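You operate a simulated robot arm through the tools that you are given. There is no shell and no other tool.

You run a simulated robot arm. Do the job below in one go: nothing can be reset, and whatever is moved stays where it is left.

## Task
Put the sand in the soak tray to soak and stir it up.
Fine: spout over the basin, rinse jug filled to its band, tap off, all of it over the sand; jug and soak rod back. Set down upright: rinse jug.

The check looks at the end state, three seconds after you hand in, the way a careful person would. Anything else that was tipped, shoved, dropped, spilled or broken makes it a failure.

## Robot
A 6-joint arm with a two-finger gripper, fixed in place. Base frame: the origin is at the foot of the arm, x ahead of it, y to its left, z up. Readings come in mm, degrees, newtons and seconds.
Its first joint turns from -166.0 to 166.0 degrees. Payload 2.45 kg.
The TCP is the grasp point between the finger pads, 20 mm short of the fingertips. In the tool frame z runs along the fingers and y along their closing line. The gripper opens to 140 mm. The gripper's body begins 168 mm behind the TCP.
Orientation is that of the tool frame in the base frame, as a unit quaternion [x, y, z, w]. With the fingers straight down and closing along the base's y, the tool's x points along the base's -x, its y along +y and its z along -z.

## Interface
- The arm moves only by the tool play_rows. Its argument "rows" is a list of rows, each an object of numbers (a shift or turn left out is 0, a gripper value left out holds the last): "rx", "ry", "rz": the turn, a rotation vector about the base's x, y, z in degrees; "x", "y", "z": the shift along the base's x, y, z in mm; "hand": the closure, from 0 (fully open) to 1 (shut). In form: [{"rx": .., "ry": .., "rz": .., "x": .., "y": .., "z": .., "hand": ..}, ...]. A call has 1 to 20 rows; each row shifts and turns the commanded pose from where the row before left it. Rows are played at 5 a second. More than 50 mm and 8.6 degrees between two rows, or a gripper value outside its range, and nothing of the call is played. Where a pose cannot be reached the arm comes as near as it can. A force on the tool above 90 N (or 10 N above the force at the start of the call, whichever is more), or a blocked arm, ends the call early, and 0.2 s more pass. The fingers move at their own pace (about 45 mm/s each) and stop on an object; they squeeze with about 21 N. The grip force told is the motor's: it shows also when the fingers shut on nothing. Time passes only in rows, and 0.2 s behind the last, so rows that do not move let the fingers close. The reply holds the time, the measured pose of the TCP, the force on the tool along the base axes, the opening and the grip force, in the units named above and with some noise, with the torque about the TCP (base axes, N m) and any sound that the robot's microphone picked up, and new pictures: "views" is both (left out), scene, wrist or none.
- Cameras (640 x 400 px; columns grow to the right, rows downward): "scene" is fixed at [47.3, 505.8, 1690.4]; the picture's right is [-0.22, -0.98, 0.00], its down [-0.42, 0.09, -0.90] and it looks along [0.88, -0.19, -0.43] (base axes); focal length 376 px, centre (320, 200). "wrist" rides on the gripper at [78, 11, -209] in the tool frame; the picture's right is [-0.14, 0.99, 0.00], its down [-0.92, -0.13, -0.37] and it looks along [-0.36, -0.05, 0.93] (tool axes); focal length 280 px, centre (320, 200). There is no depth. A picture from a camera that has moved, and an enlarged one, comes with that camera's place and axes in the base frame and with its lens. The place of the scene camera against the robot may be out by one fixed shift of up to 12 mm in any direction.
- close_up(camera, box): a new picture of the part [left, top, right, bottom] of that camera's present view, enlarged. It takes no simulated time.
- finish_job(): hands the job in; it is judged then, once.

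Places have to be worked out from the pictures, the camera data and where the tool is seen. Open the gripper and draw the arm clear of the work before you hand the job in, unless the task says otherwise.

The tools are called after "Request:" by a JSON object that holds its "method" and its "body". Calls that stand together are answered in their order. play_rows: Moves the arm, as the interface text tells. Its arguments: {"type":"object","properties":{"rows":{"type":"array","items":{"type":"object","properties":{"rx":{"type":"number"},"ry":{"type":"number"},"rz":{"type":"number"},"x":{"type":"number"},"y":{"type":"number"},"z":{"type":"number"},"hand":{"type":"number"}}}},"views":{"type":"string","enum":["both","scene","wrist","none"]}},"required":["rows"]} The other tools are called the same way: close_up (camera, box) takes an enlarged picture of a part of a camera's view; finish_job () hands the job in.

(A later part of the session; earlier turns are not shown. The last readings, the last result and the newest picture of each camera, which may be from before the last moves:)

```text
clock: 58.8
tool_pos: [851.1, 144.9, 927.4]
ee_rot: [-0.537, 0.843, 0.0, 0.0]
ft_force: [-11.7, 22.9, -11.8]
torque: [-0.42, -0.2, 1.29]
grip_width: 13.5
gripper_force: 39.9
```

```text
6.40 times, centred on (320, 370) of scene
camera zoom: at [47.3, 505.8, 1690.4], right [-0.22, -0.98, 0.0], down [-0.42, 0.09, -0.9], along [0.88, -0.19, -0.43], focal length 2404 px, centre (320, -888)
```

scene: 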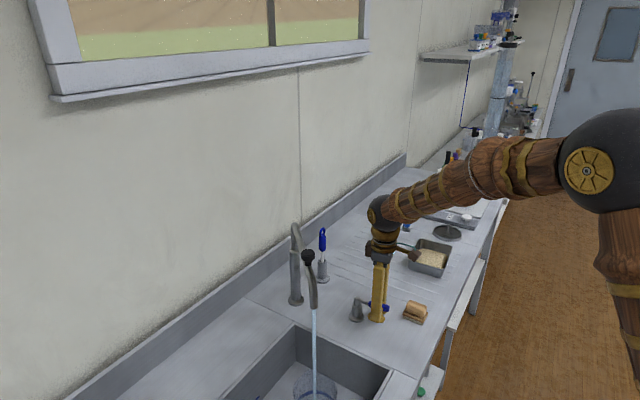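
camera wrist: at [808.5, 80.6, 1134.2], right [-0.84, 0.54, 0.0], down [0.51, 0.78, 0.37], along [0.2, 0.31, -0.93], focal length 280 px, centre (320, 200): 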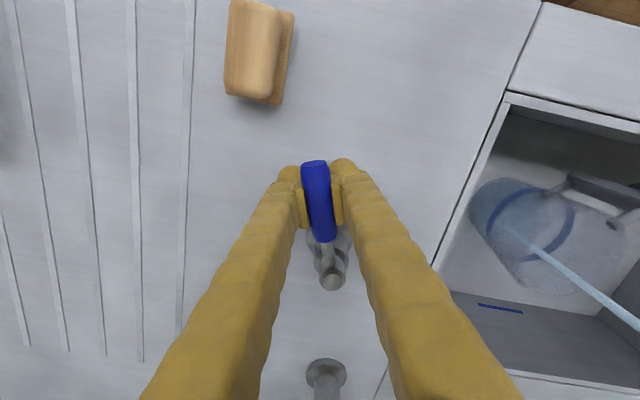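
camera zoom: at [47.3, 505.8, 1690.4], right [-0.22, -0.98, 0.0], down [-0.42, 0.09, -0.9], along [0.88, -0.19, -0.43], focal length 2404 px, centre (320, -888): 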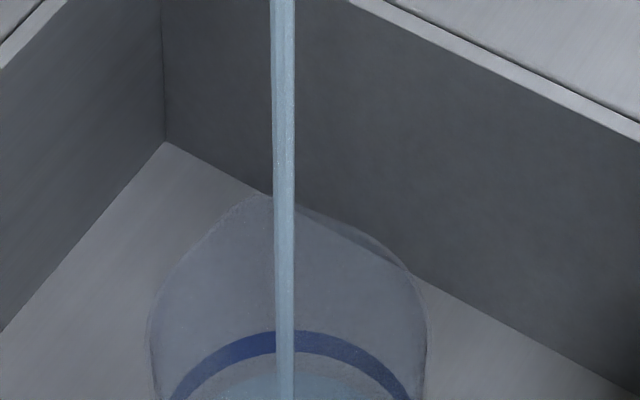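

Request:
{"method": "close_up", "body": {"camera": "scene", "box": [288, 376, 344, 400]}}

Request:
{"method": "close_up", "body": {"camera": "wrist", "box": [500, 180, 560, 240]}}

Request:
{"method": "close_up", "body": {"camera": "wrist", "box": [550, 180, 610, 240]}}

```text
11.43 times, centred on (316, 388) of scene
camera zoom: at [47.3, 505.8, 1690.4], right [-0.22, -0.98, 0.0], down [-0.42, 0.09, -0.9], along [0.88, -0.19, -0.43], focal length 4292 px, centre (366, -1949)
```

zoom: 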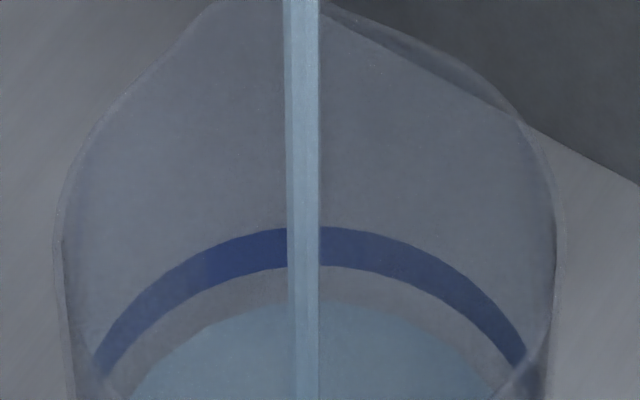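

```text
6.67 times, centred on (530, 210) of wrist
camera zoom: at [808.4, 80.3, 1134.4], right [-0.84, 0.54, 0.0], down [0.51, 0.78, 0.37], along [0.2, 0.31, -0.93], focal length 1869 px, centre (-1080, 133)
```

zoom: 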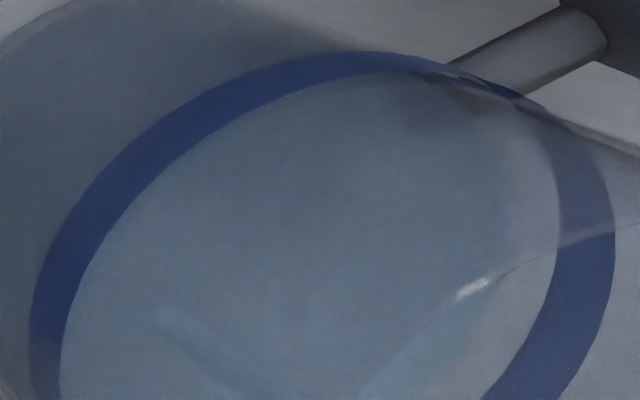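

```text
6.67 times, centred on (580, 210) of wrist
camera zoom: at [808.4, 80.3, 1134.4], right [-0.84, 0.54, 0.0], down [0.51, 0.78, 0.37], along [0.2, 0.31, -0.93], focal length 1869 px, centre (-1413, 133)
```

zoom: 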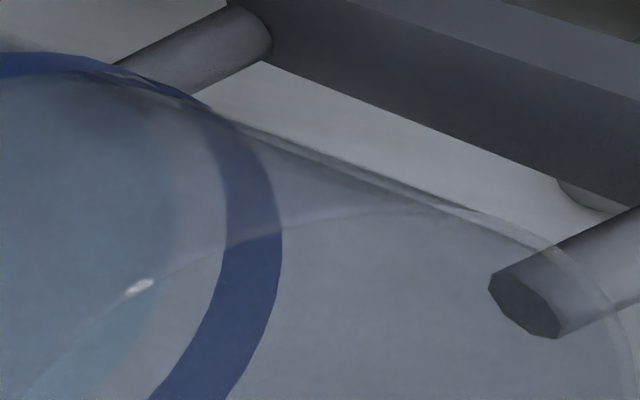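

The scene zoom is clear: the water is about one band thickness (9 mm) below the band's lower edge and was rising ~13 mm/s. I throttle back to 10° and re-check.

Request:
{"method": "play_rows", "body": {"rows": [{"x": -5.2, "y": 2.9, "rz": -5}, {"x": -5.0, "y": 3.3, "rz": -5}], "views": "none"}}

Request:
{"method": "close_up", "body": {"camera": "scene", "box": [288, 376, 344, 400]}}

```text
clock: 59.4
tool_pos: [840.8, 152.0, 926.3]
ee_rot: [-0.461, 0.887, -0.001, 0.0]
ft_force: [-16.6, 10.6, 2.4]
torque: [-0.32, -0.17, 1.21]
grip_width: 13.7
gripper_force: 39.9
```

```text
11.43 times, centred on (316, 388) of scene
camera zoom: at [47.3, 505.8, 1690.4], right [-0.22, -0.98, 0.0], down [-0.42, 0.09, -0.9], along [0.88, -0.19, -0.43], focal length 4292 px, centre (366, -1949)
```

zoom: 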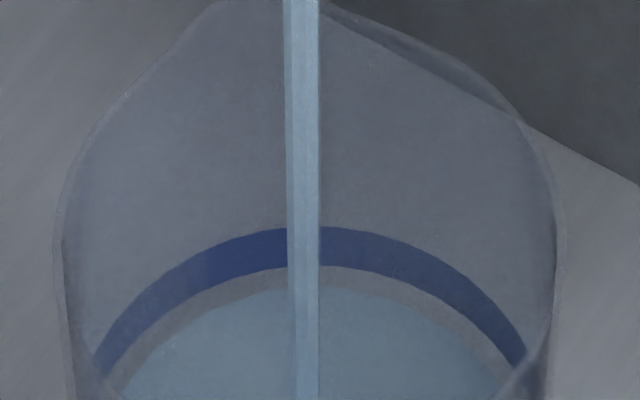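

The gap has halved to about 5 mm and 40 px remain to mid-band. I wait one short beat to read the 10° flow rate.

Request:
{"method": "play_rows", "body": {"rows": [{"x": 0}], "views": "none"}}

Request:
{"method": "close_up", "body": {"camera": "scene", "box": [288, 376, 344, 400]}}

```text
clock: 59.8
tool_pos: [841.5, 152.8, 926.3]
ee_rot: [-0.462, 0.887, 0.001, 0.0]
ft_force: [-16.8, 4.8, 6.2]
torque: [-0.11, -0.26, 1.07]
grip_width: 13.3
gripper_force: 40.1
```

```text
11.43 times, centred on (316, 388) of scene
camera zoom: at [47.3, 505.8, 1690.4], right [-0.22, -0.98, 0.0], down [-0.42, 0.09, -0.9], along [0.88, -0.19, -0.43], focal length 4292 px, centre (366, -1949)
```

zoom: 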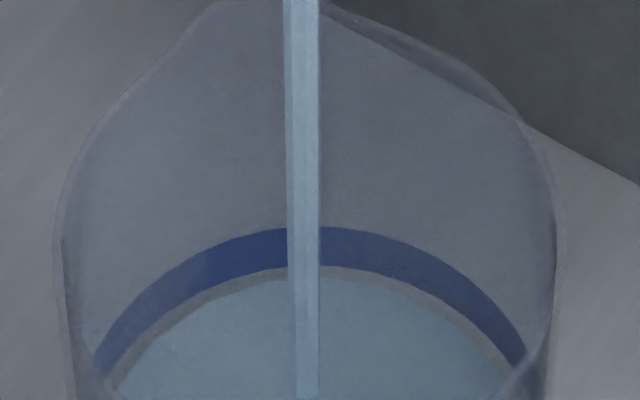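

The rate is about 25 px/s at 10°, with ~31 px to mid-band. I wait a short step more and then close.

Request:
{"method": "play_rows", "body": {"rows": [{"x": 0}, {"x": 0}], "views": "none"}}

Request:
{"method": "close_up", "body": {"camera": "scene", "box": [288, 376, 344, 400]}}

```text
clock: 60.4
tool_pos: [839.3, 152.0, 926.2]
ee_rot: [-0.462, 0.887, 0.0, 0.0]
ft_force: [-19.3, -0.4, 12.2]
torque: [0.01, -0.31, 0.97]
grip_width: 13.2
gripper_force: 39.7
```

```text
11.43 times, centred on (316, 388) of scene
camera zoom: at [47.3, 505.8, 1690.4], right [-0.22, -0.98, 0.0], down [-0.42, 0.09, -0.9], along [0.88, -0.19, -0.43], focal length 4292 px, centre (366, -1949)
```

zoom: 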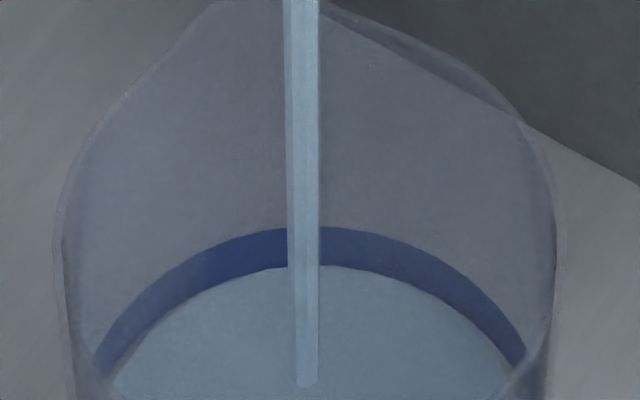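

The water is exactly at the band's lower edge. I hold two more beats and close the tap in the same call, which should end near mid-band.

Request:
{"method": "play_rows", "body": {"rows": [{"x": 0}, {"x": 0}, {"x": -4.6, "y": 3.7, "rz": -5}, {"x": -4.3, "y": 4.2, "rz": -5}, {"x": -0.5, "y": 0.5, "rz": -1}]}}

Request:
{"method": "close_up", "body": {"camera": "scene", "box": [288, 376, 344, 400]}}

Request:
{"method": "close_up", "body": {"camera": "scene", "box": [270, 290, 370, 360]}}

```text
clock: 61.6
tool_pos: [831.1, 159.6, 926.0]
ee_rot: [-0.374, 0.927, 0.0, 0.0]
ft_force: [-7.1, -11.3, 18.4]
torque: [0.0, 0.0, 1.08]
grip_width: 13.1
gripper_force: 40.0
camera wrist: at [767.5, 113.9, 1134.1], right [-0.59, 0.81, 0.0], down [0.75, 0.55, 0.37], along [0.3, 0.22, -0.93], focal length 280 px, centre (320, 200)
```

scene: 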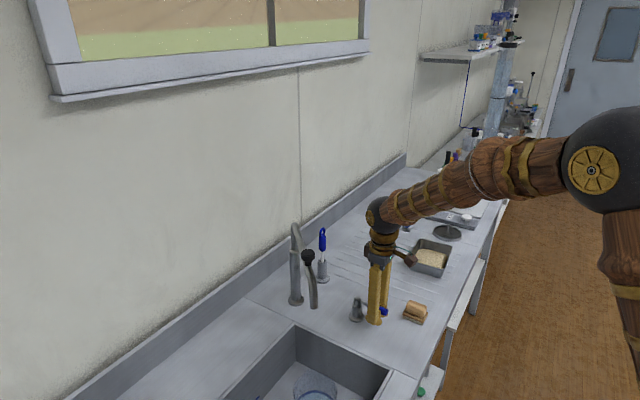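
wrist: 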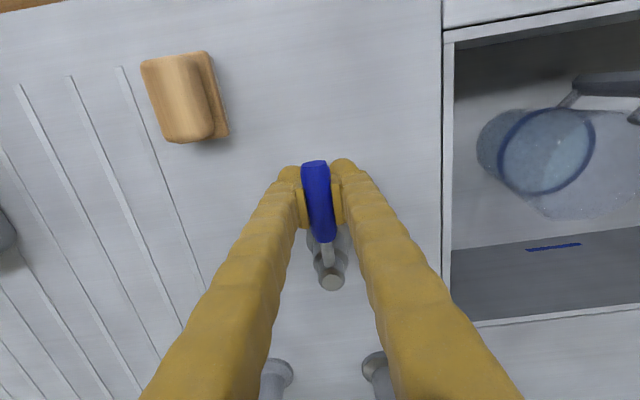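

```text
11.43 times, centred on (316, 388) of scene
camera zoom: at [47.3, 505.8, 1690.4], right [-0.22, -0.98, 0.0], down [-0.42, 0.09, -0.9], along [0.88, -0.19, -0.43], focal length 4292 px, centre (366, -1949)
```

zoom: 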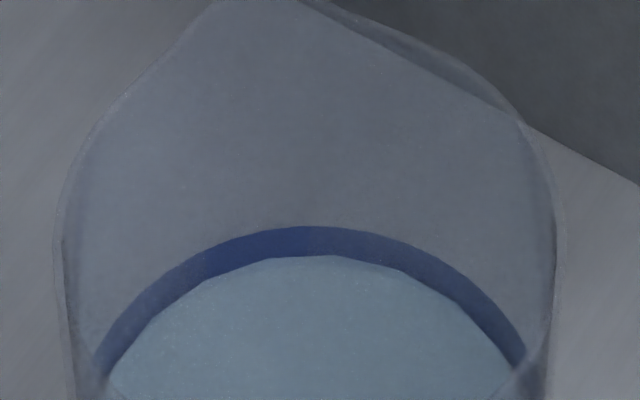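

```text
5.71 times, centred on (320, 325) of scene
camera zoom: at [47.3, 505.8, 1690.4], right [-0.22, -0.98, 0.0], down [-0.42, 0.09, -0.9], along [0.88, -0.19, -0.43], focal length 2146 px, centre (320, -514)
```

zoom: 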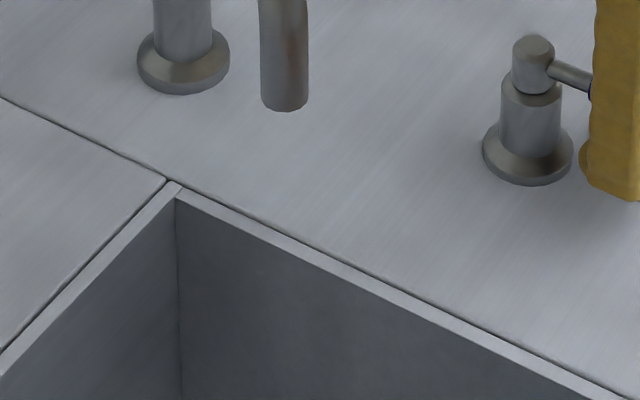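

The stream has stopped and the water surface lies inside the band. I release the lever, lift and confirm the tap stays off.

Request:
{"method": "play_rows", "body": {"rows": [{"hand": 0.8}, {"hand": 0.6}, {"hand": 0.55}, {"z": 40}, {"z": 45}, {"z": 45}, {"z": 40}, {"x": 0}]}}

Request:
{"method": "close_up", "body": {"camera": "wrist", "box": [240, 100, 400, 220]}}

Request:
{"method": "close_up", "body": {"camera": "wrist", "box": [400, 50, 640, 220]}}

```text
clock: 63.4
tool_pos: [830.7, 158.5, 1095.2]
ee_rot: [-0.375, 0.927, -0.001, 0.0]
ft_force: [0.7, -0.5, 0.5]
torque: [0.03, 0.04, -0.02]
grip_width: 63.1
gripper_force: 0.1
camera wrist: at [767.9, 113.3, 1303.2], right [-0.59, 0.81, 0.0], down [0.75, 0.55, 0.37], along [0.3, 0.22, -0.93], focal length 280 px, centre (320, 200)
```

scene: 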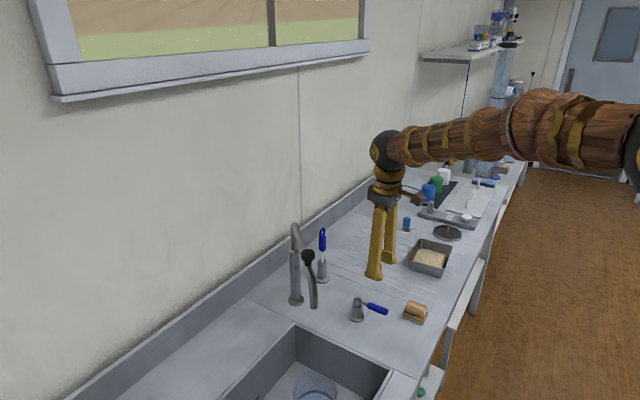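
wrist: 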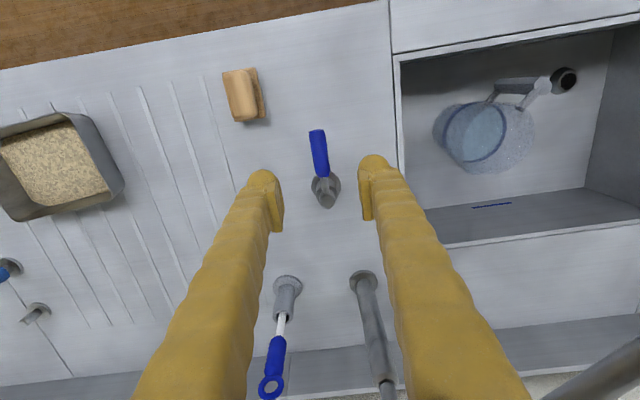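

```text
3.33 times, centred on (320, 160) of wrist
camera zoom: at [767.9, 113.3, 1303.2], right [-0.59, 0.81, 0.0], down [0.75, 0.55, 0.37], along [0.3, 0.22, -0.93], focal length 935 px, centre (320, 333)
```

zoom: 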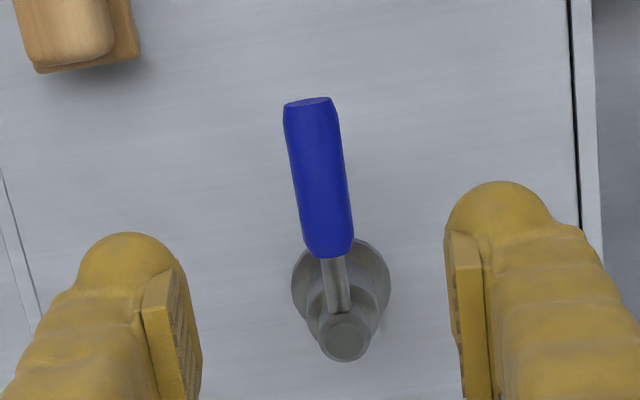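

```text
2.35 times, centred on (520, 135) of wrist
camera zoom: at [767.9, 113.3, 1303.2], right [-0.59, 0.81, 0.0], down [0.75, 0.55, 0.37], along [0.3, 0.22, -0.93], focal length 660 px, centre (-151, 353)
```

zoom: 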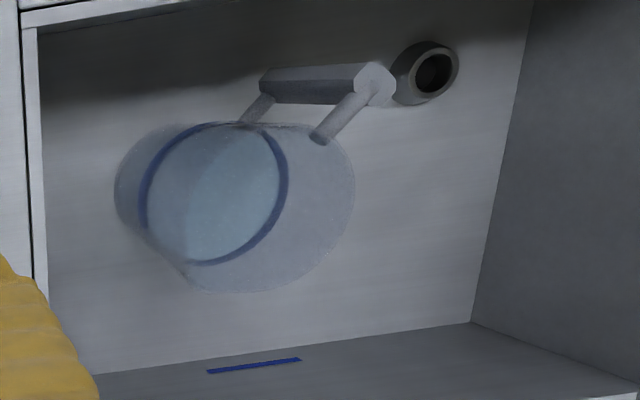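

The tap is off and the jug holds steady. Before taking the full jug I test, with an empty hand, whether the arm reaches the pour pose over the tray with the tool straight down, facing azimuth −8°.

Request:
{"method": "play_rows", "body": {"rows": [{"z": 40}, {"x": 30, "y": -37.5, "rz": -6.5}, {"x": 30, "y": -37.5, "rz": -6.5}, {"x": 30, "y": -37.5, "rz": -6.5}, {"x": 30, "y": -37.5, "rz": -6.5}, {"x": 30, "y": -37.5, "rz": -6.5}, {"x": 30, "y": -37.5, "rz": -6.5}, {"x": 30, "y": -37.5, "rz": -6.5}, {"x": 28, "y": -37.5, "rz": -6.5}, {"x": 0}]}}

```text
clock: 65.6
tool_pos: [1071.2, -139.7, 1137.5]
ee_rot: [0.071, 0.997, 0.0, 0.0]
ft_force: [-0.1, 0.1, -0.1]
torque: [-0.02, 0.03, 0.0]
grip_width: 63.0
gripper_force: 0.1
camera wrist: at [995.6, -116.5, 1345.2], right [0.28, 0.96, 0.0], down [0.89, -0.26, 0.37], along [0.35, -0.1, -0.93], focal length 280 px, centre (320, 200)
```

scene: 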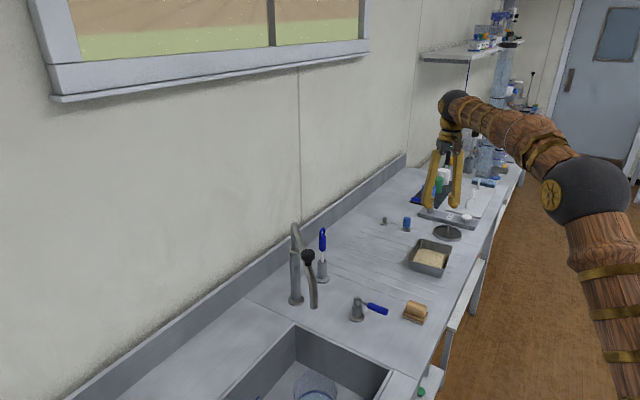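
wrist: 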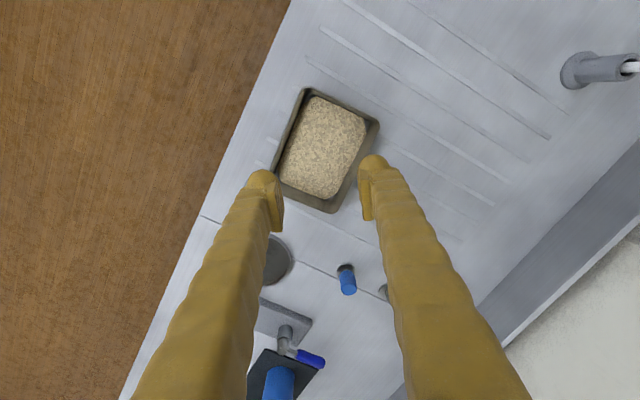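

Reachable with margin. I measure the tray corners from here, then test a further tilt of 15° past vertical.

Request:
{"method": "close_up", "body": {"camera": "wrist", "box": [250, 70, 410, 230]}}

Request:
{"method": "play_rows", "body": {"rows": [{"rx": 1, "ry": 7.4}, {"rx": 1, "ry": 7.4}, {"x": 0}], "views": "scene"}}

```text
2.50 times, centred on (330, 150) of wrist
camera zoom: at [995.6, -116.5, 1345.2], right [0.28, 0.96, 0.0], down [0.89, -0.26, 0.37], along [0.35, -0.1, -0.93], focal length 701 px, centre (295, 325)
```

zoom: 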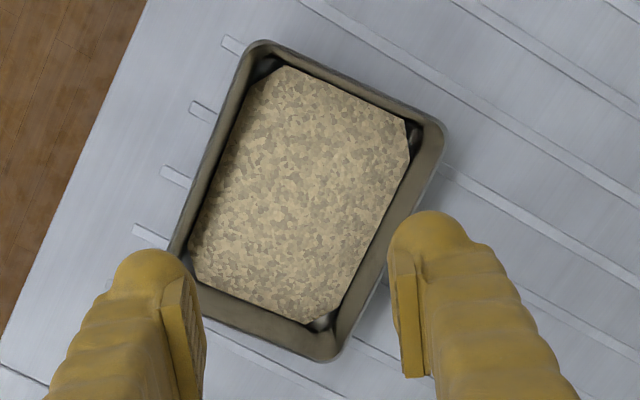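

```text
clock: 66.4
tool_pos: [1064.8, -137.3, 1134.7]
ee_rot: [0.069, 0.989, 0.009, -0.127]
ft_force: [-0.4, -0.4, 0.4]
torque: [0.02, -0.04, 0.02]
grip_width: 63.2
gripper_force: 0.0
out of reach, approached as far as the arm can: row 2
```

scene: 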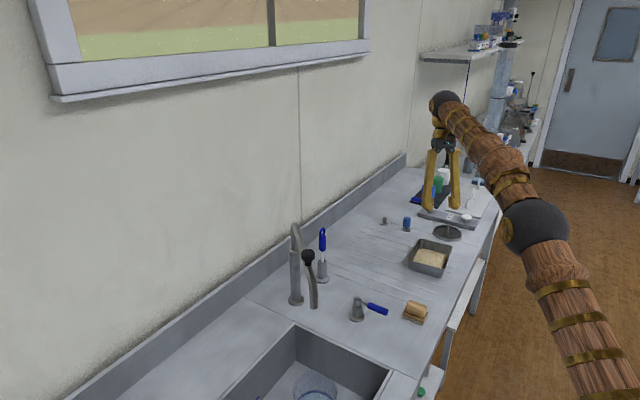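

Tilting past vertical reaches its limit around here, which is enough if I choose the heading well. The tray centre is at about (1084,-140), about 117×165 mm. Now I go back to fetch the full jug, restoring the earlier 74° pitch facing +x.

Request:
{"method": "play_rows", "body": {"rows": [{"rx": -1, "ry": -7.4}, {"rx": -1, "ry": -7.4}, {"x": -39, "y": 24.3, "rz": 8}, {"x": -39, "y": 24.3, "ry": -7.8}, {"x": -39, "y": 24.3, "ry": -7.8}, {"x": -39, "y": 24.3}, {"x": -39, "y": 24.3}, {"x": -39, "y": 24.3}, {"x": -39, "y": 24.3}, {"x": -39, "y": 24.3}, {"x": -39, "y": 24.3}, {"x": -39, "y": 24.3}, {"x": -39, "y": 24.3}, {"x": -39, "y": 24.3}, {"x": -8, "y": 45.6}, {"x": -8, "y": 45.6}, {"x": -8, "y": 45.6}, {"x": -8, "y": 45.6}, {"x": -8, "y": 44}, {"x": 0}]}}

```text
clock: 70.6
tool_pos: [555.6, 380.2, 1132.0]
ee_rot: [0.0, 0.991, 0.0, 0.136]
ft_force: [0.7, 0.2, 0.2]
torque: [-0.01, 0.0, 0.04]
grip_width: 62.8
gripper_force: 0.1
camera wrist: at [425.0, 391.2, 1312.0], right [0.13, 0.99, 0.04], down [0.79, -0.13, 0.6], along [0.6, -0.05, -0.8], focal length 280 px, centre (320, 200)
```

scene: 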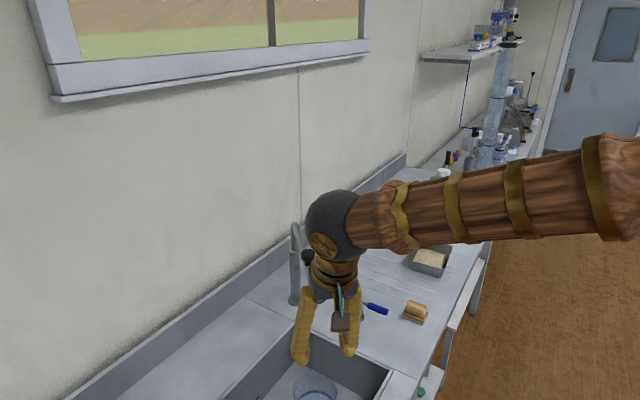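
wrist: 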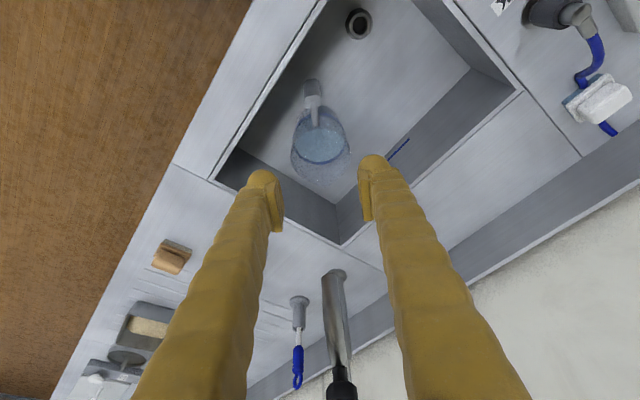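

The jug is ahead and below as before. I descend to the earlier pre-grasp point and check the alignment.

Request:
{"method": "play_rows", "body": {"rows": [{"x": 5.4, "y": -2, "z": -43}, {"z": -43}, {"z": -43}, {"z": -43}, {"x": 0}], "views": "wrist"}}

Request:
{"method": "close_up", "body": {"camera": "wrist", "box": [220, 80, 420, 280]}}

```text
clock: 71.8
tool_pos: [561.2, 377.8, 962.8]
ee_rot: [0.0, 0.991, 0.0, 0.136]
ft_force: [-0.4, 0.5, 0.3]
torque: [0.03, 0.0, -0.02]
grip_width: 62.9
gripper_force: 0.1
camera wrist: at [430.1, 387.7, 1141.6], right [0.13, 0.99, 0.04], down [0.79, -0.13, 0.6], along [0.6, -0.05, -0.8], focal length 280 px, centre (320, 200)
```

wrist: 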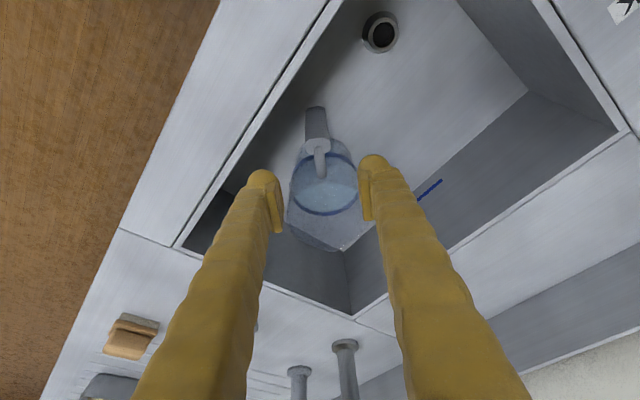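

```text
2.00 times, centred on (320, 180) of wrist
camera zoom: at [430.1, 387.7, 1141.6], right [0.13, 0.99, 0.04], down [0.79, -0.13, 0.6], along [0.6, -0.05, -0.8], focal length 561 px, centre (320, 240)
```

zoom: 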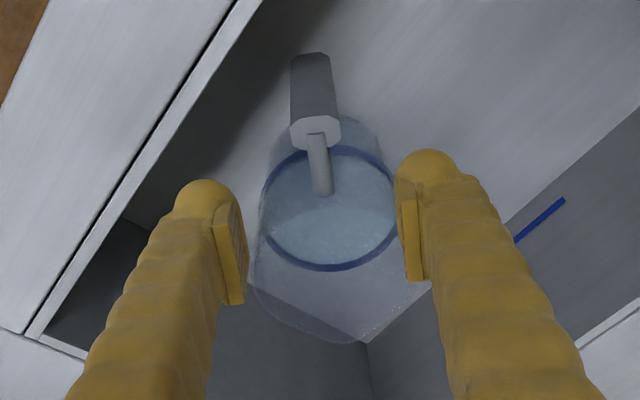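

The alignment matches the release pose. I slide down over the bar, slightly deeper for more pad contact, and close.

Request:
{"method": "play_rows", "body": {"rows": [{"x": 5.6, "z": -30}, {"x": 5.6, "z": -30}, {"x": 5.6, "z": -30}, {"x": 5.6, "z": -30}, {"x": 5.6, "z": -30}, {"hand": 0.75}, {"hand": 0.9}, {"hand": 1.0}, {"hand": 1.0}, {"hand": 1.0}], "views": "wrist"}}

Request:
{"method": "close_up", "body": {"camera": "wrist", "box": [220, 80, 420, 280]}}

```text
clock: 74.0
tool_pos: [588.3, 377.9, 811.6]
ee_rot: [0.0, 0.991, 0.0, 0.135]
ft_force: [0.6, 0.2, -0.4]
torque: [0.01, 0.16, 0.04]
grip_width: 26.4
gripper_force: 21.0
camera wrist: at [458.1, 389.5, 990.8], right [0.13, 0.99, 0.04], down [0.79, -0.13, 0.6], along [0.6, -0.05, -0.8], focal length 280 px, centre (320, 200)
```

wrist: 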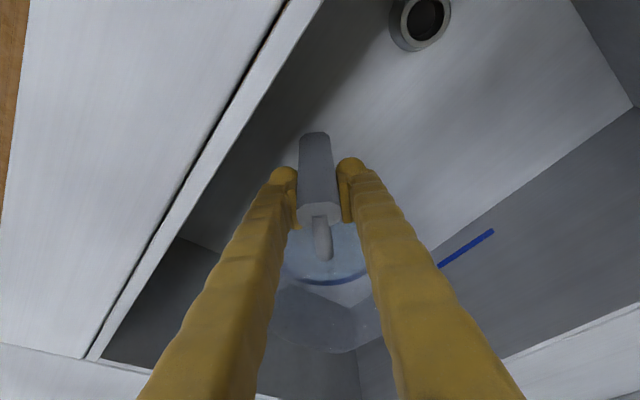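

```text
2.00 times, centred on (320, 180) of wrist
camera zoom: at [458.1, 389.5, 990.8], right [0.13, 0.99, 0.04], down [0.79, -0.13, 0.6], along [0.6, -0.05, -0.8], focal length 561 px, centre (320, 240)
```

zoom: 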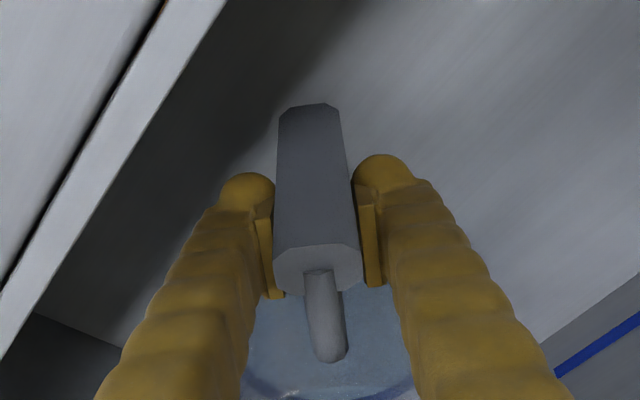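

The grip closed at 26.4 mm. I lift just 12 mm and check the weight and whether the jug tilts.

Request:
{"method": "play_rows", "body": {"rows": [{"z": 4}, {"z": 4}, {"z": 4}, {"x": 0}], "views": "wrist"}}

Request:
{"method": "close_up", "body": {"camera": "wrist", "box": [220, 80, 420, 280]}}

Request:
{"method": "close_up", "body": {"camera": "scene", "box": [260, 330, 372, 400]}}

```text
clock: 75.0
tool_pos: [589.5, 377.1, 822.6]
ee_rot: [0.001, 0.991, -0.001, 0.136]
ft_force: [0.3, 0.5, -6.4]
torque: [0.04, 0.29, 0.0]
grip_width: 26.4
gripper_force: 21.1
camera wrist: at [458.1, 388.7, 1002.8], right [0.13, 0.99, 0.04], down [0.79, -0.13, 0.6], along [0.6, -0.05, -0.8], focal length 280 px, centre (320, 200)
```

wrist: 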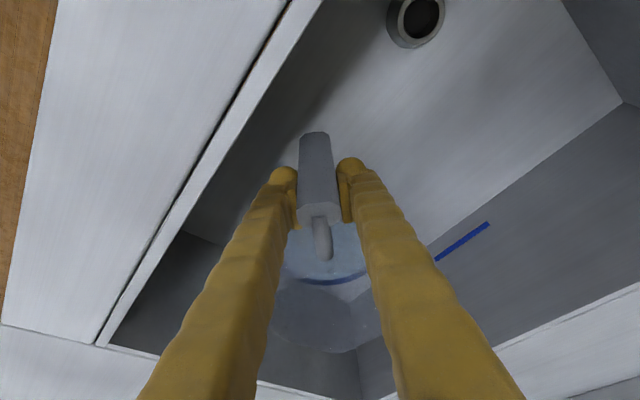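

```text
2.00 times, centred on (320, 180) of wrist
camera zoom: at [458.1, 388.7, 1002.8], right [0.13, 0.99, 0.04], down [0.79, -0.13, 0.6], along [0.6, -0.05, -0.8], focal length 561 px, centre (320, 240)
```

zoom: 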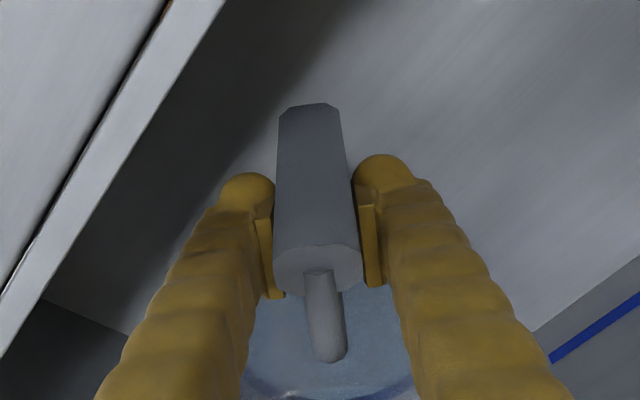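

```text
5.71 times, centred on (316, 365) of scene
camera zoom: at [47.3, 505.8, 1690.4], right [-0.22, -0.98, 0.0], down [-0.42, 0.09, -0.9], along [0.88, -0.19, -0.43], focal length 2146 px, centre (343, -743)
```

zoom: 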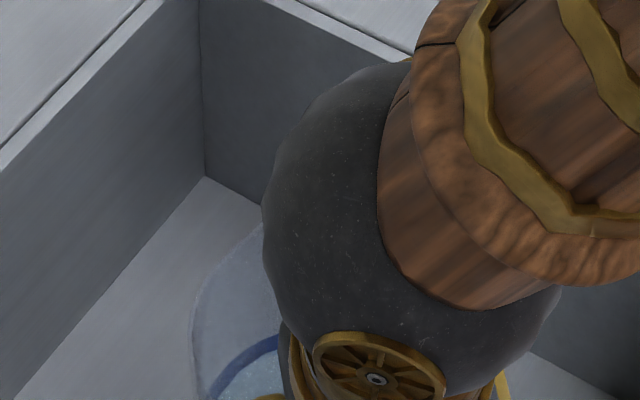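

It holds: −6.4 N (about 0.65 kg) and the bar hasn't moved between the pads. I lift further, slowly.

Request:
{"method": "play_rows", "body": {"rows": [{"z": 10}, {"z": 15}, {"z": 15}, {"x": 0}], "views": "wrist"}}

Request:
{"method": "close_up", "body": {"camera": "wrist", "box": [220, 80, 420, 280]}}

```text
clock: 76.0
tool_pos: [589.2, 376.7, 863.4]
ee_rot: [0.001, 0.991, 0.0, 0.136]
ft_force: [-0.4, -0.6, -6.3]
torque: [0.03, 0.29, -0.02]
grip_width: 26.3
gripper_force: 21.0
camera wrist: at [457.8, 389.1, 1042.8], right [0.13, 0.99, 0.04], down [0.79, -0.13, 0.6], along [0.6, -0.05, -0.8], focal length 280 px, centre (320, 200)
```

wrist: 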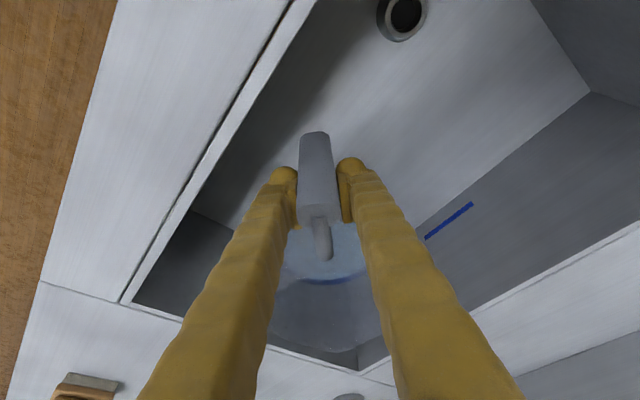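

```text
2.00 times, centred on (320, 180) of wrist
camera zoom: at [457.8, 389.1, 1042.8], right [0.13, 0.99, 0.04], down [0.79, -0.13, 0.6], along [0.6, -0.05, -0.8], focal length 561 px, centre (320, 240)
```

zoom: 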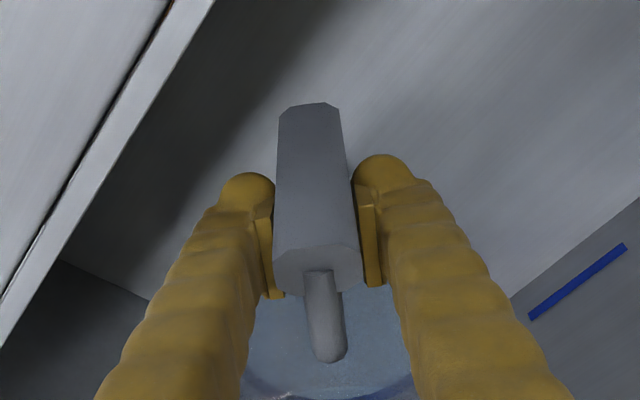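

The jug is held solidly. I raise it so the handle clears the rim while staying under the spout, slide out from beneath the spout, then rise.

Request:
{"method": "play_rows", "body": {"rows": [{"z": 30}, {"z": 30}, {"z": 30}, {"z": 30}, {"x": 0}, {"x": -30}, {"x": -35}, {"x": -35}, {"x": -20}, {"x": 0}, {"z": 30}, {"z": 35}, {"z": 35}, {"x": 0}]}}

Request:
{"method": "close_up", "body": {"camera": "wrist", "box": [220, 80, 420, 280]}}

```text
clock: 79.0
tool_pos: [466.3, 376.6, 1081.8]
ee_rot: [0.0, 0.991, -0.001, 0.136]
ft_force: [-0.9, 0.4, -6.0]
torque: [0.04, 0.29, 0.03]
grip_width: 26.4
gripper_force: 21.2
camera wrist: at [336.3, 388.6, 1262.4], right [0.13, 0.99, 0.04], down [0.79, -0.13, 0.6], along [0.6, -0.05, -0.8], focal length 280 px, centre (320, 200)
```

scene: 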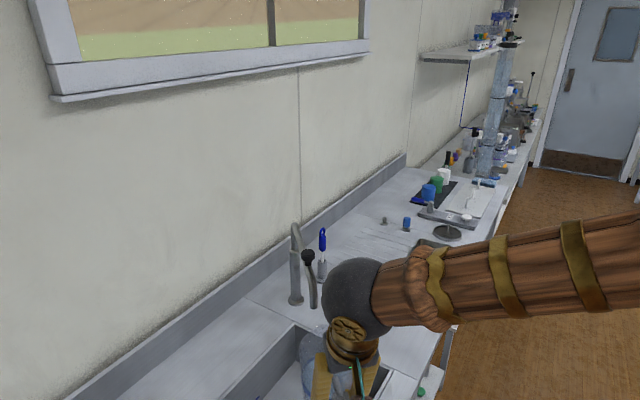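
wrist: 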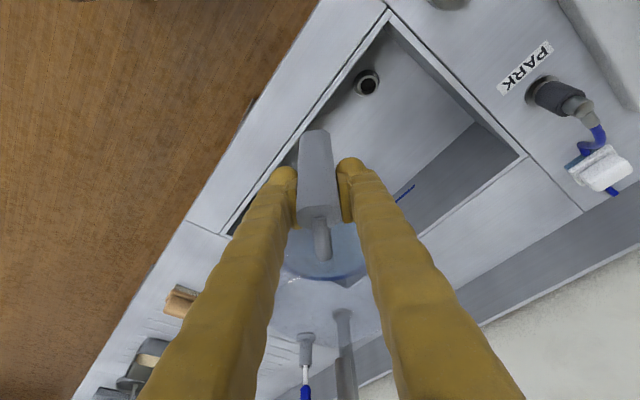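

```text
2.00 times, centred on (320, 180) of wrist
camera zoom: at [336.3, 388.6, 1262.4], right [0.13, 0.99, 0.04], down [0.79, -0.13, 0.6], along [0.6, -0.05, -0.8], focal length 561 px, centre (320, 240)
```

zoom: 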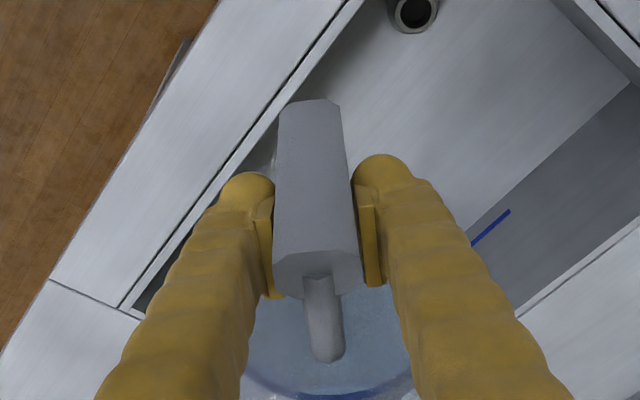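

Weight and grip are steady. I carry it back along the front of the bench toward its home spot, turning the handle back to face the front.

Request:
{"method": "play_rows", "body": {"rows": [{"x": 4, "y": -20, "z": 8}, {"x": 8, "y": -37}, {"x": 8, "y": -37}, {"x": 8, "y": -37}, {"x": 8, "y": -37}, {"x": 8, "y": -37}, {"x": 10, "y": -37, "rz": 3}, {"x": 25, "y": -10, "rz": 3}, {"x": 36, "y": -6, "rz": 3}, {"x": 36, "y": -6, "rz": 3}, {"x": 36, "y": -6, "rz": 3}, {"x": 36, "y": -6, "rz": 3}, {"x": 36, "y": -6, "rz": 3}, {"x": 36, "y": -6, "rz": 3}, {"x": 36, "y": -6, "rz": 3}, {"x": 36, "y": -6, "rz": 3}, {"x": 36, "y": -6, "rz": 3}, {"x": 36, "y": -6, "rz": 3}, {"x": 0}]}}

Request:
{"method": "close_up", "body": {"camera": "scene", "box": [330, 200, 490, 320]}}

```text
clock: 83.0
tool_pos: [908.8, 65.9, 1091.2]
ee_rot: [-0.308, 0.942, 0.043, 0.129]
ft_force: [-0.4, -0.1, -6.0]
torque: [-0.16, 0.27, 0.05]
grip_width: 26.6
gripper_force: 20.2
camera wrist: at [795.8, -2.3, 1270.9], right [-0.48, 0.88, 0.04], down [0.71, 0.36, 0.6], along [0.52, 0.31, -0.8], focal length 280 px, centre (320, 200)
```

scene: 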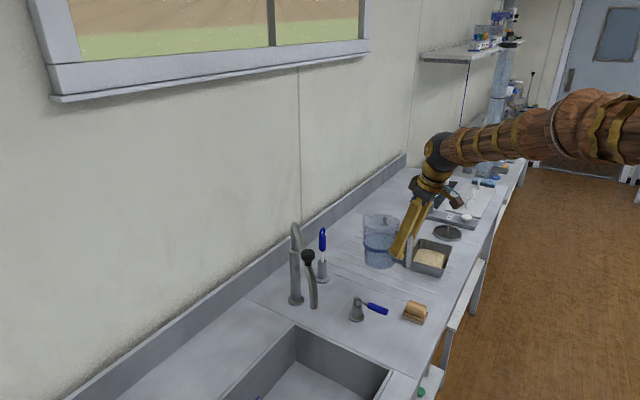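
wrist: 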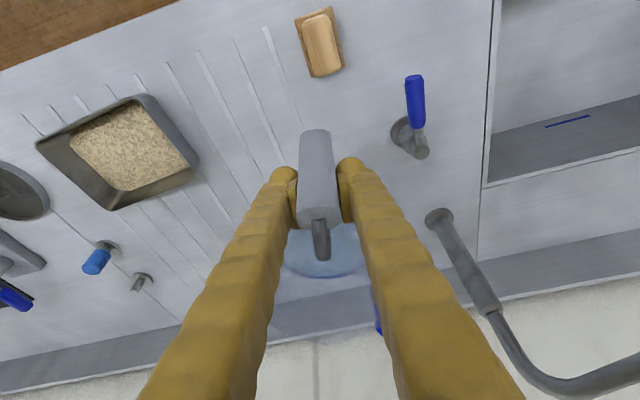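

```text
3.33 times, centred on (410, 260) of scene
camera zoom: at [47.3, 505.8, 1690.4], right [-0.22, -0.98, 0.0], down [-0.42, 0.09, -0.9], along [0.88, -0.19, -0.43], focal length 1252 px, centre (20, 0)
```

zoom: 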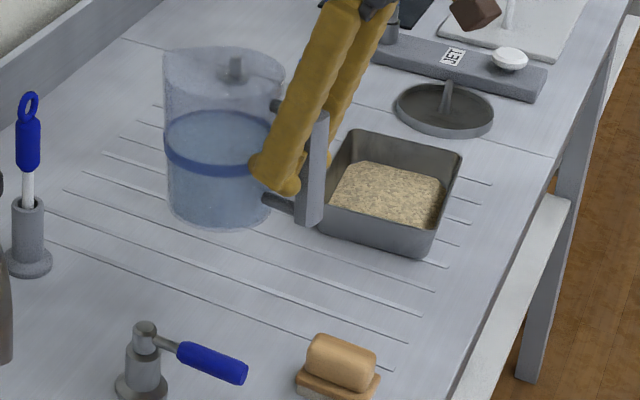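

The jug is upright with water at the band. I move to the home spot and come down to about 20 mm above the bench.

Request:
{"method": "play_rows", "body": {"rows": [{"x": 30, "y": -6, "rz": 3}, {"x": 36, "y": -8, "rz": 3}, {"x": 36, "y": -8, "rz": 3}, {"x": 30, "y": -7}, {"x": 7, "y": -1}, {"z": -30}, {"z": -30}, {"z": -30}, {"x": 0}]}}

Request:
{"method": "close_up", "body": {"camera": "scene", "box": [330, 200, 490, 300]}}

```text
clock: 85.0
tool_pos: [1046.5, 36.4, 1000.3]
ee_rot: [-0.379, 0.915, 0.053, 0.125]
ft_force: [-0.6, 0.1, -5.6]
torque: [-0.17, 0.2, 0.01]
grip_width: 26.4
gripper_force: 20.9
camera wrist: at [945.6, -49.3, 1180.0], right [-0.61, 0.79, 0.04], down [0.65, 0.47, 0.6], along [0.46, 0.39, -0.8], focal length 280 px, centre (320, 200)
```

scene: 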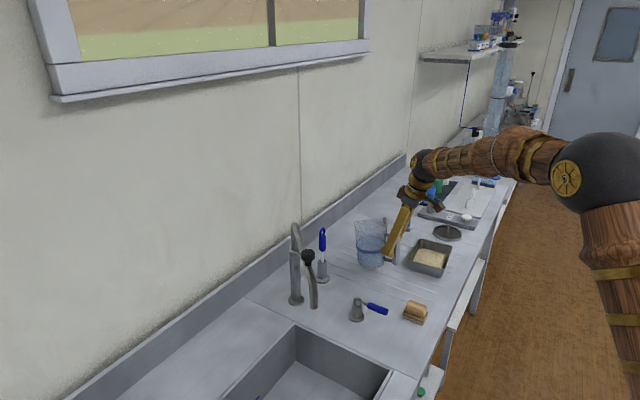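
wrist: 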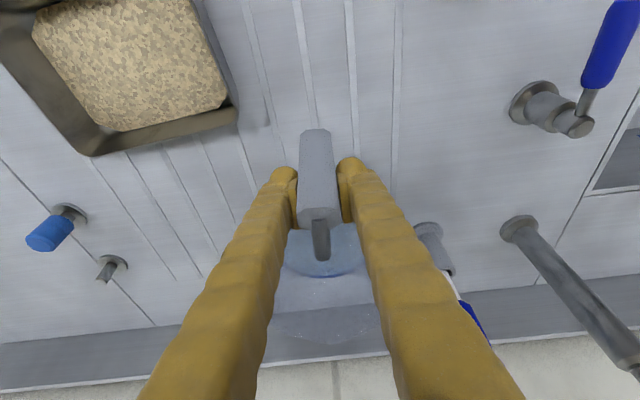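

```text
4.00 times, centred on (410, 250) of scene
camera zoom: at [47.3, 505.8, 1690.4], right [-0.22, -0.98, 0.0], down [-0.42, 0.09, -0.9], along [0.88, -0.19, -0.43], focal length 1502 px, centre (-40, 0)
```

zoom: 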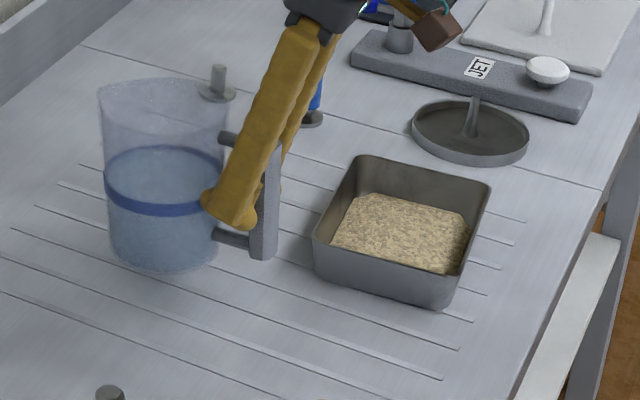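

Comparing scene pixels, the jug is now about 14 mm to the right of its original spot. That also explains the first slip: the bar had been at the very fingertips. I shift it toward home and lower gently.

Request:
{"method": "play_rows", "body": {"rows": [{"x": 4, "y": 6}, {"x": 4, "y": 6}, {"z": -8}, {"z": -6}, {"x": 0}], "views": "none"}}

Request:
{"method": "play_rows", "body": {"rows": [{"z": -3}, {"z": -3}, {"x": 0}], "views": "none"}}

```text
clock: 86.2
tool_pos: [1054.8, 46.7, 986.5]
ee_rot: [-0.38, 0.915, 0.052, 0.125]
ft_force: [-0.2, 0.3, -6.6]
torque: [-0.17, 0.23, -0.01]
grip_width: 26.3
gripper_force: 20.7
```

```text
clock: 87.0
tool_pos: [1055.0, 46.9, 980.6]
ee_rot: [-0.38, 0.915, 0.052, 0.125]
ft_force: [-0.4, 0.2, -7.1]
torque: [-0.19, 0.22, 0.0]
grip_width: 26.3
gripper_force: 20.6
```

Not touching yet, so I continue in small steps.

Request:
{"method": "play_rows", "body": {"rows": [{"z": -2}, {"z": -2}, {"x": 0}], "views": "none"}}

Request:
{"method": "play_rows", "body": {"rows": [{"z": -2}, {"z": -2}, {"x": 0}], "views": "none"}}

```text
clock: 87.8
tool_pos: [1055.6, 47.5, 977.0]
ee_rot: [-0.379, 0.915, 0.053, 0.125]
ft_force: [0.2, -0.1, -6.7]
torque: [-0.16, 0.26, -0.03]
grip_width: 26.2
gripper_force: 20.8
```

```text
clock: 88.6
tool_pos: [1056.1, 48.0, 972.7]
ee_rot: [-0.379, 0.915, 0.053, 0.125]
ft_force: [0.6, 0.1, -7.3]
torque: [-0.2, 0.24, -0.01]
grip_width: 26.2
gripper_force: 21.0
```

Request:
{"method": "play_rows", "body": {"rows": [{"z": -2}, {"z": -2}, {"x": 0}], "views": "none"}}

Request:
{"method": "play_rows", "body": {"rows": [{"z": -2}, {"z": -2}, {"x": 0}], "views": "scene"}}

Request:
{"method": "close_up", "body": {"camera": "scene", "box": [320, 200, 480, 300]}}

```text
clock: 89.4
tool_pos: [1057.1, 48.4, 968.5]
ee_rot: [-0.379, 0.915, 0.052, 0.125]
ft_force: [-2.4, -2.1, 2.2]
torque: [0.3, -0.36, 0.05]
grip_width: 25.8
gripper_force: 20.4
```

```text
clock: 90.2
tool_pos: [1055.1, 48.0, 965.3]
ee_rot: [-0.38, 0.915, 0.053, 0.125]
ft_force: [-2.4, -0.4, 0.7]
torque: [0.22, -0.31, 0.03]
grip_width: 25.5
gripper_force: 21.0
```

scene: 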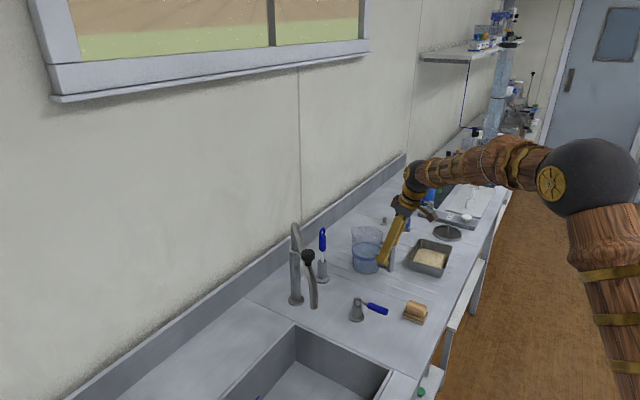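

```text
4.00 times, centred on (400, 250) of scene
camera zoom: at [47.3, 505.8, 1690.4], right [-0.22, -0.98, 0.0], down [-0.42, 0.09, -0.9], along [0.88, -0.19, -0.43], focal length 1502 px, centre (0, 0)
```

zoom: 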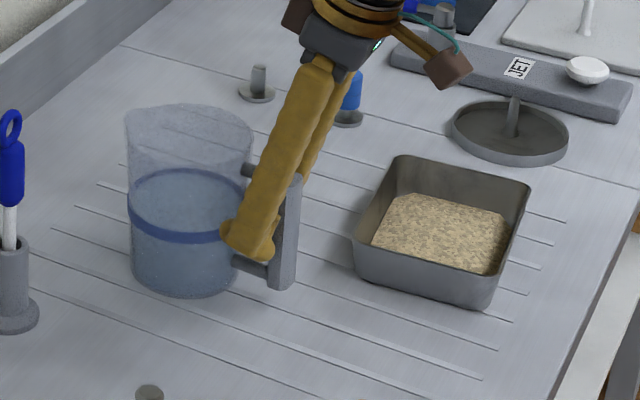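

It rests on the bench, within about 4 mm of its original place. I release it and back the fingers out along the tool axis.

Request:
{"method": "play_rows", "body": {"rows": [{"z": -1.5}, {"hand": 0.85}, {"hand": 0.7}, {"hand": 0.6}, {"hand": 0.55}, {"x": -4, "y": -4, "z": 22}, {"x": -7, "y": -7, "z": 36}, {"x": -7, "y": -7, "z": 36}, {"x": -7, "y": -7, "z": 36}, {"x": 0}]}}

Request:
{"method": "close_up", "body": {"camera": "scene", "box": [320, 200, 480, 300]}}

Request:
{"method": "close_up", "body": {"camera": "wrist", "box": [220, 100, 420, 300]}}

```text
clock: 92.4
tool_pos: [1030.5, 23.0, 1093.7]
ee_rot: [-0.379, 0.915, 0.052, 0.125]
ft_force: [-0.1, 1.3, 0.2]
torque: [0.0, 0.01, 0.04]
grip_width: 63.0
gripper_force: 0.0
camera wrist: at [931.8, -62.8, 1272.3], right [-0.61, 0.79, 0.04], down [0.65, 0.47, 0.6], along [0.46, 0.39, -0.8], focal length 280 px, centre (320, 200)
```

scene: 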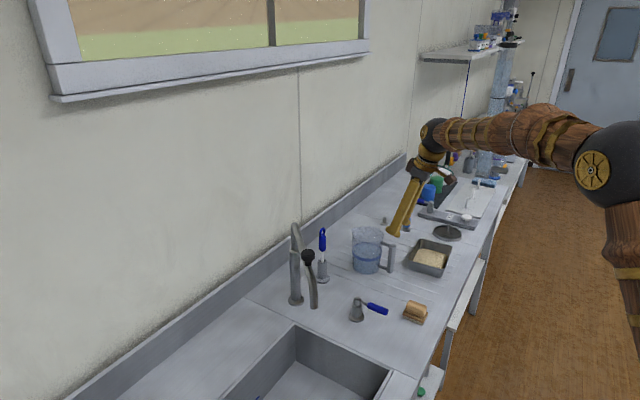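
wrist: 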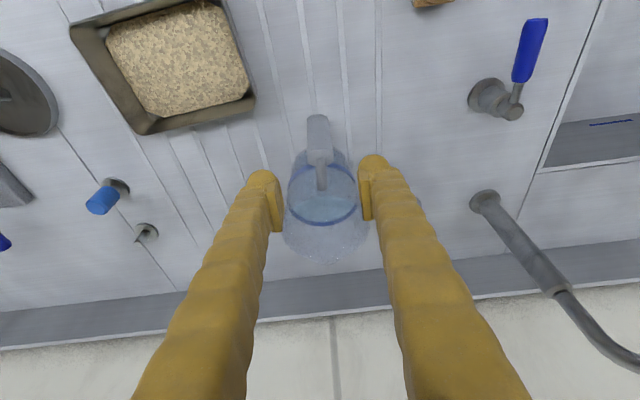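

```text
4.00 times, centred on (400, 250) of scene
camera zoom: at [47.3, 505.8, 1690.4], right [-0.22, -0.98, 0.0], down [-0.42, 0.09, -0.9], along [0.88, -0.19, -0.43], focal length 1502 px, centre (0, 0)
```

zoom: 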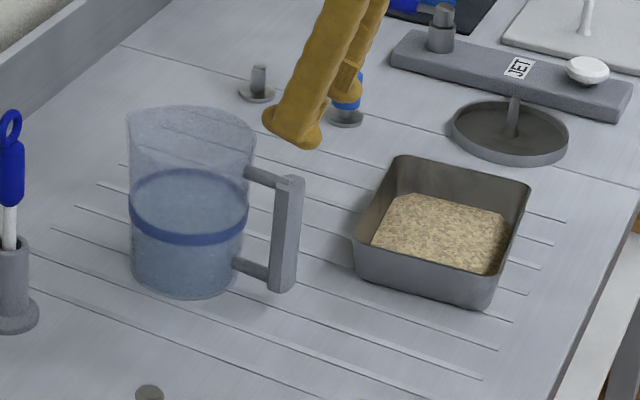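

```text
2.00 times, centred on (320, 200) of wrist
camera zoom: at [931.8, -62.8, 1272.3], right [-0.61, 0.79, 0.04], down [0.65, 0.47, 0.6], along [0.46, 0.39, -0.8], focal length 561 px, centre (320, 200)
```

zoom: 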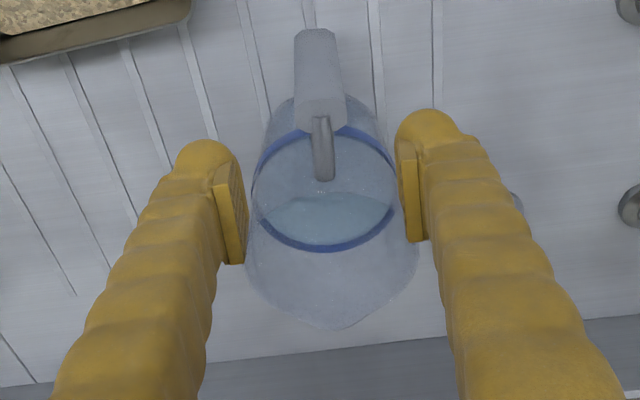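

The jug stands at home, full to the band. For pouring over its lip I need a near-horizontal grip, so I back away along the bench normal and pitch the tool up to about 8° below horizontal.

Request:
{"method": "play_rows", "body": {"rows": [{"x": -9, "y": -9, "rx": 5.83, "ry": -5.83}, {"x": -9, "y": -9, "rx": 5.83, "ry": -5.83}, {"x": -9, "y": -9, "rx": 5.83, "ry": -5.83}, {"x": -9, "y": -9, "rx": 5.83, "ry": -5.83}, {"x": -9, "y": -9, "rx": 5.83, "ry": -5.83}, {"x": -9, "y": -9, "rx": 5.83, "ry": -5.83}, {"x": -9, "y": -9, "rx": 5.83, "ry": -5.83}, {"x": -9, "y": -9, "z": -20, "rx": 5.83, "ry": -5.83}, {"z": -30}, {"z": -20}, {"x": 0}]}}

Request:
{"method": "close_up", "body": {"camera": "wrist", "box": [220, 100, 420, 300]}}

```text
clock: 94.8
tool_pos: [959.0, -49.4, 1023.3]
ee_rot: [-0.29, 0.7, 0.25, 0.603]
ft_force: [-0.2, -0.4, 0.2]
torque: [0.01, 0.0, 0.01]
grip_width: 63.2
gripper_force: 0.1
camera wrist: at [797.1, -195.9, 975.1], right [-0.69, 0.71, 0.14], down [-0.07, -0.25, 0.96], along [0.72, 0.65, 0.23], focal length 280 px, centre (320, 200)
```

scene: 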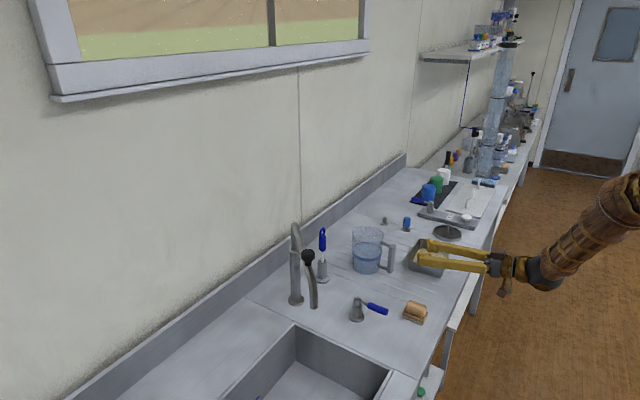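
wrist: 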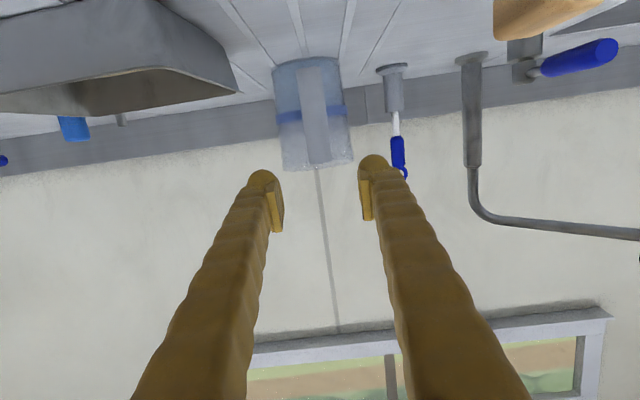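

```text
2.00 times, centred on (320, 200) of wrist
camera zoom: at [797.1, -195.9, 975.1], right [-0.69, 0.71, 0.14], down [-0.07, -0.25, 0.96], along [0.72, 0.65, 0.23], focal length 561 px, centre (320, 200)
```

zoom: 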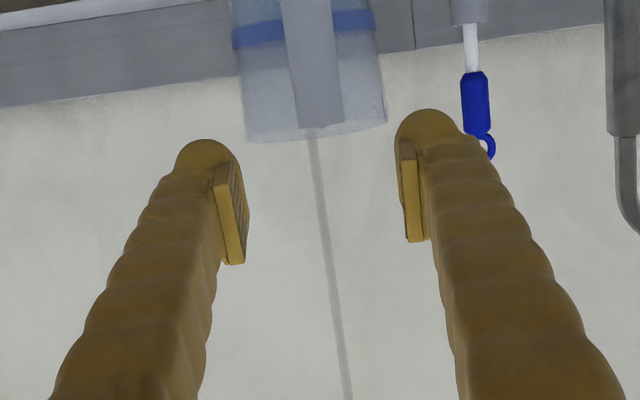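

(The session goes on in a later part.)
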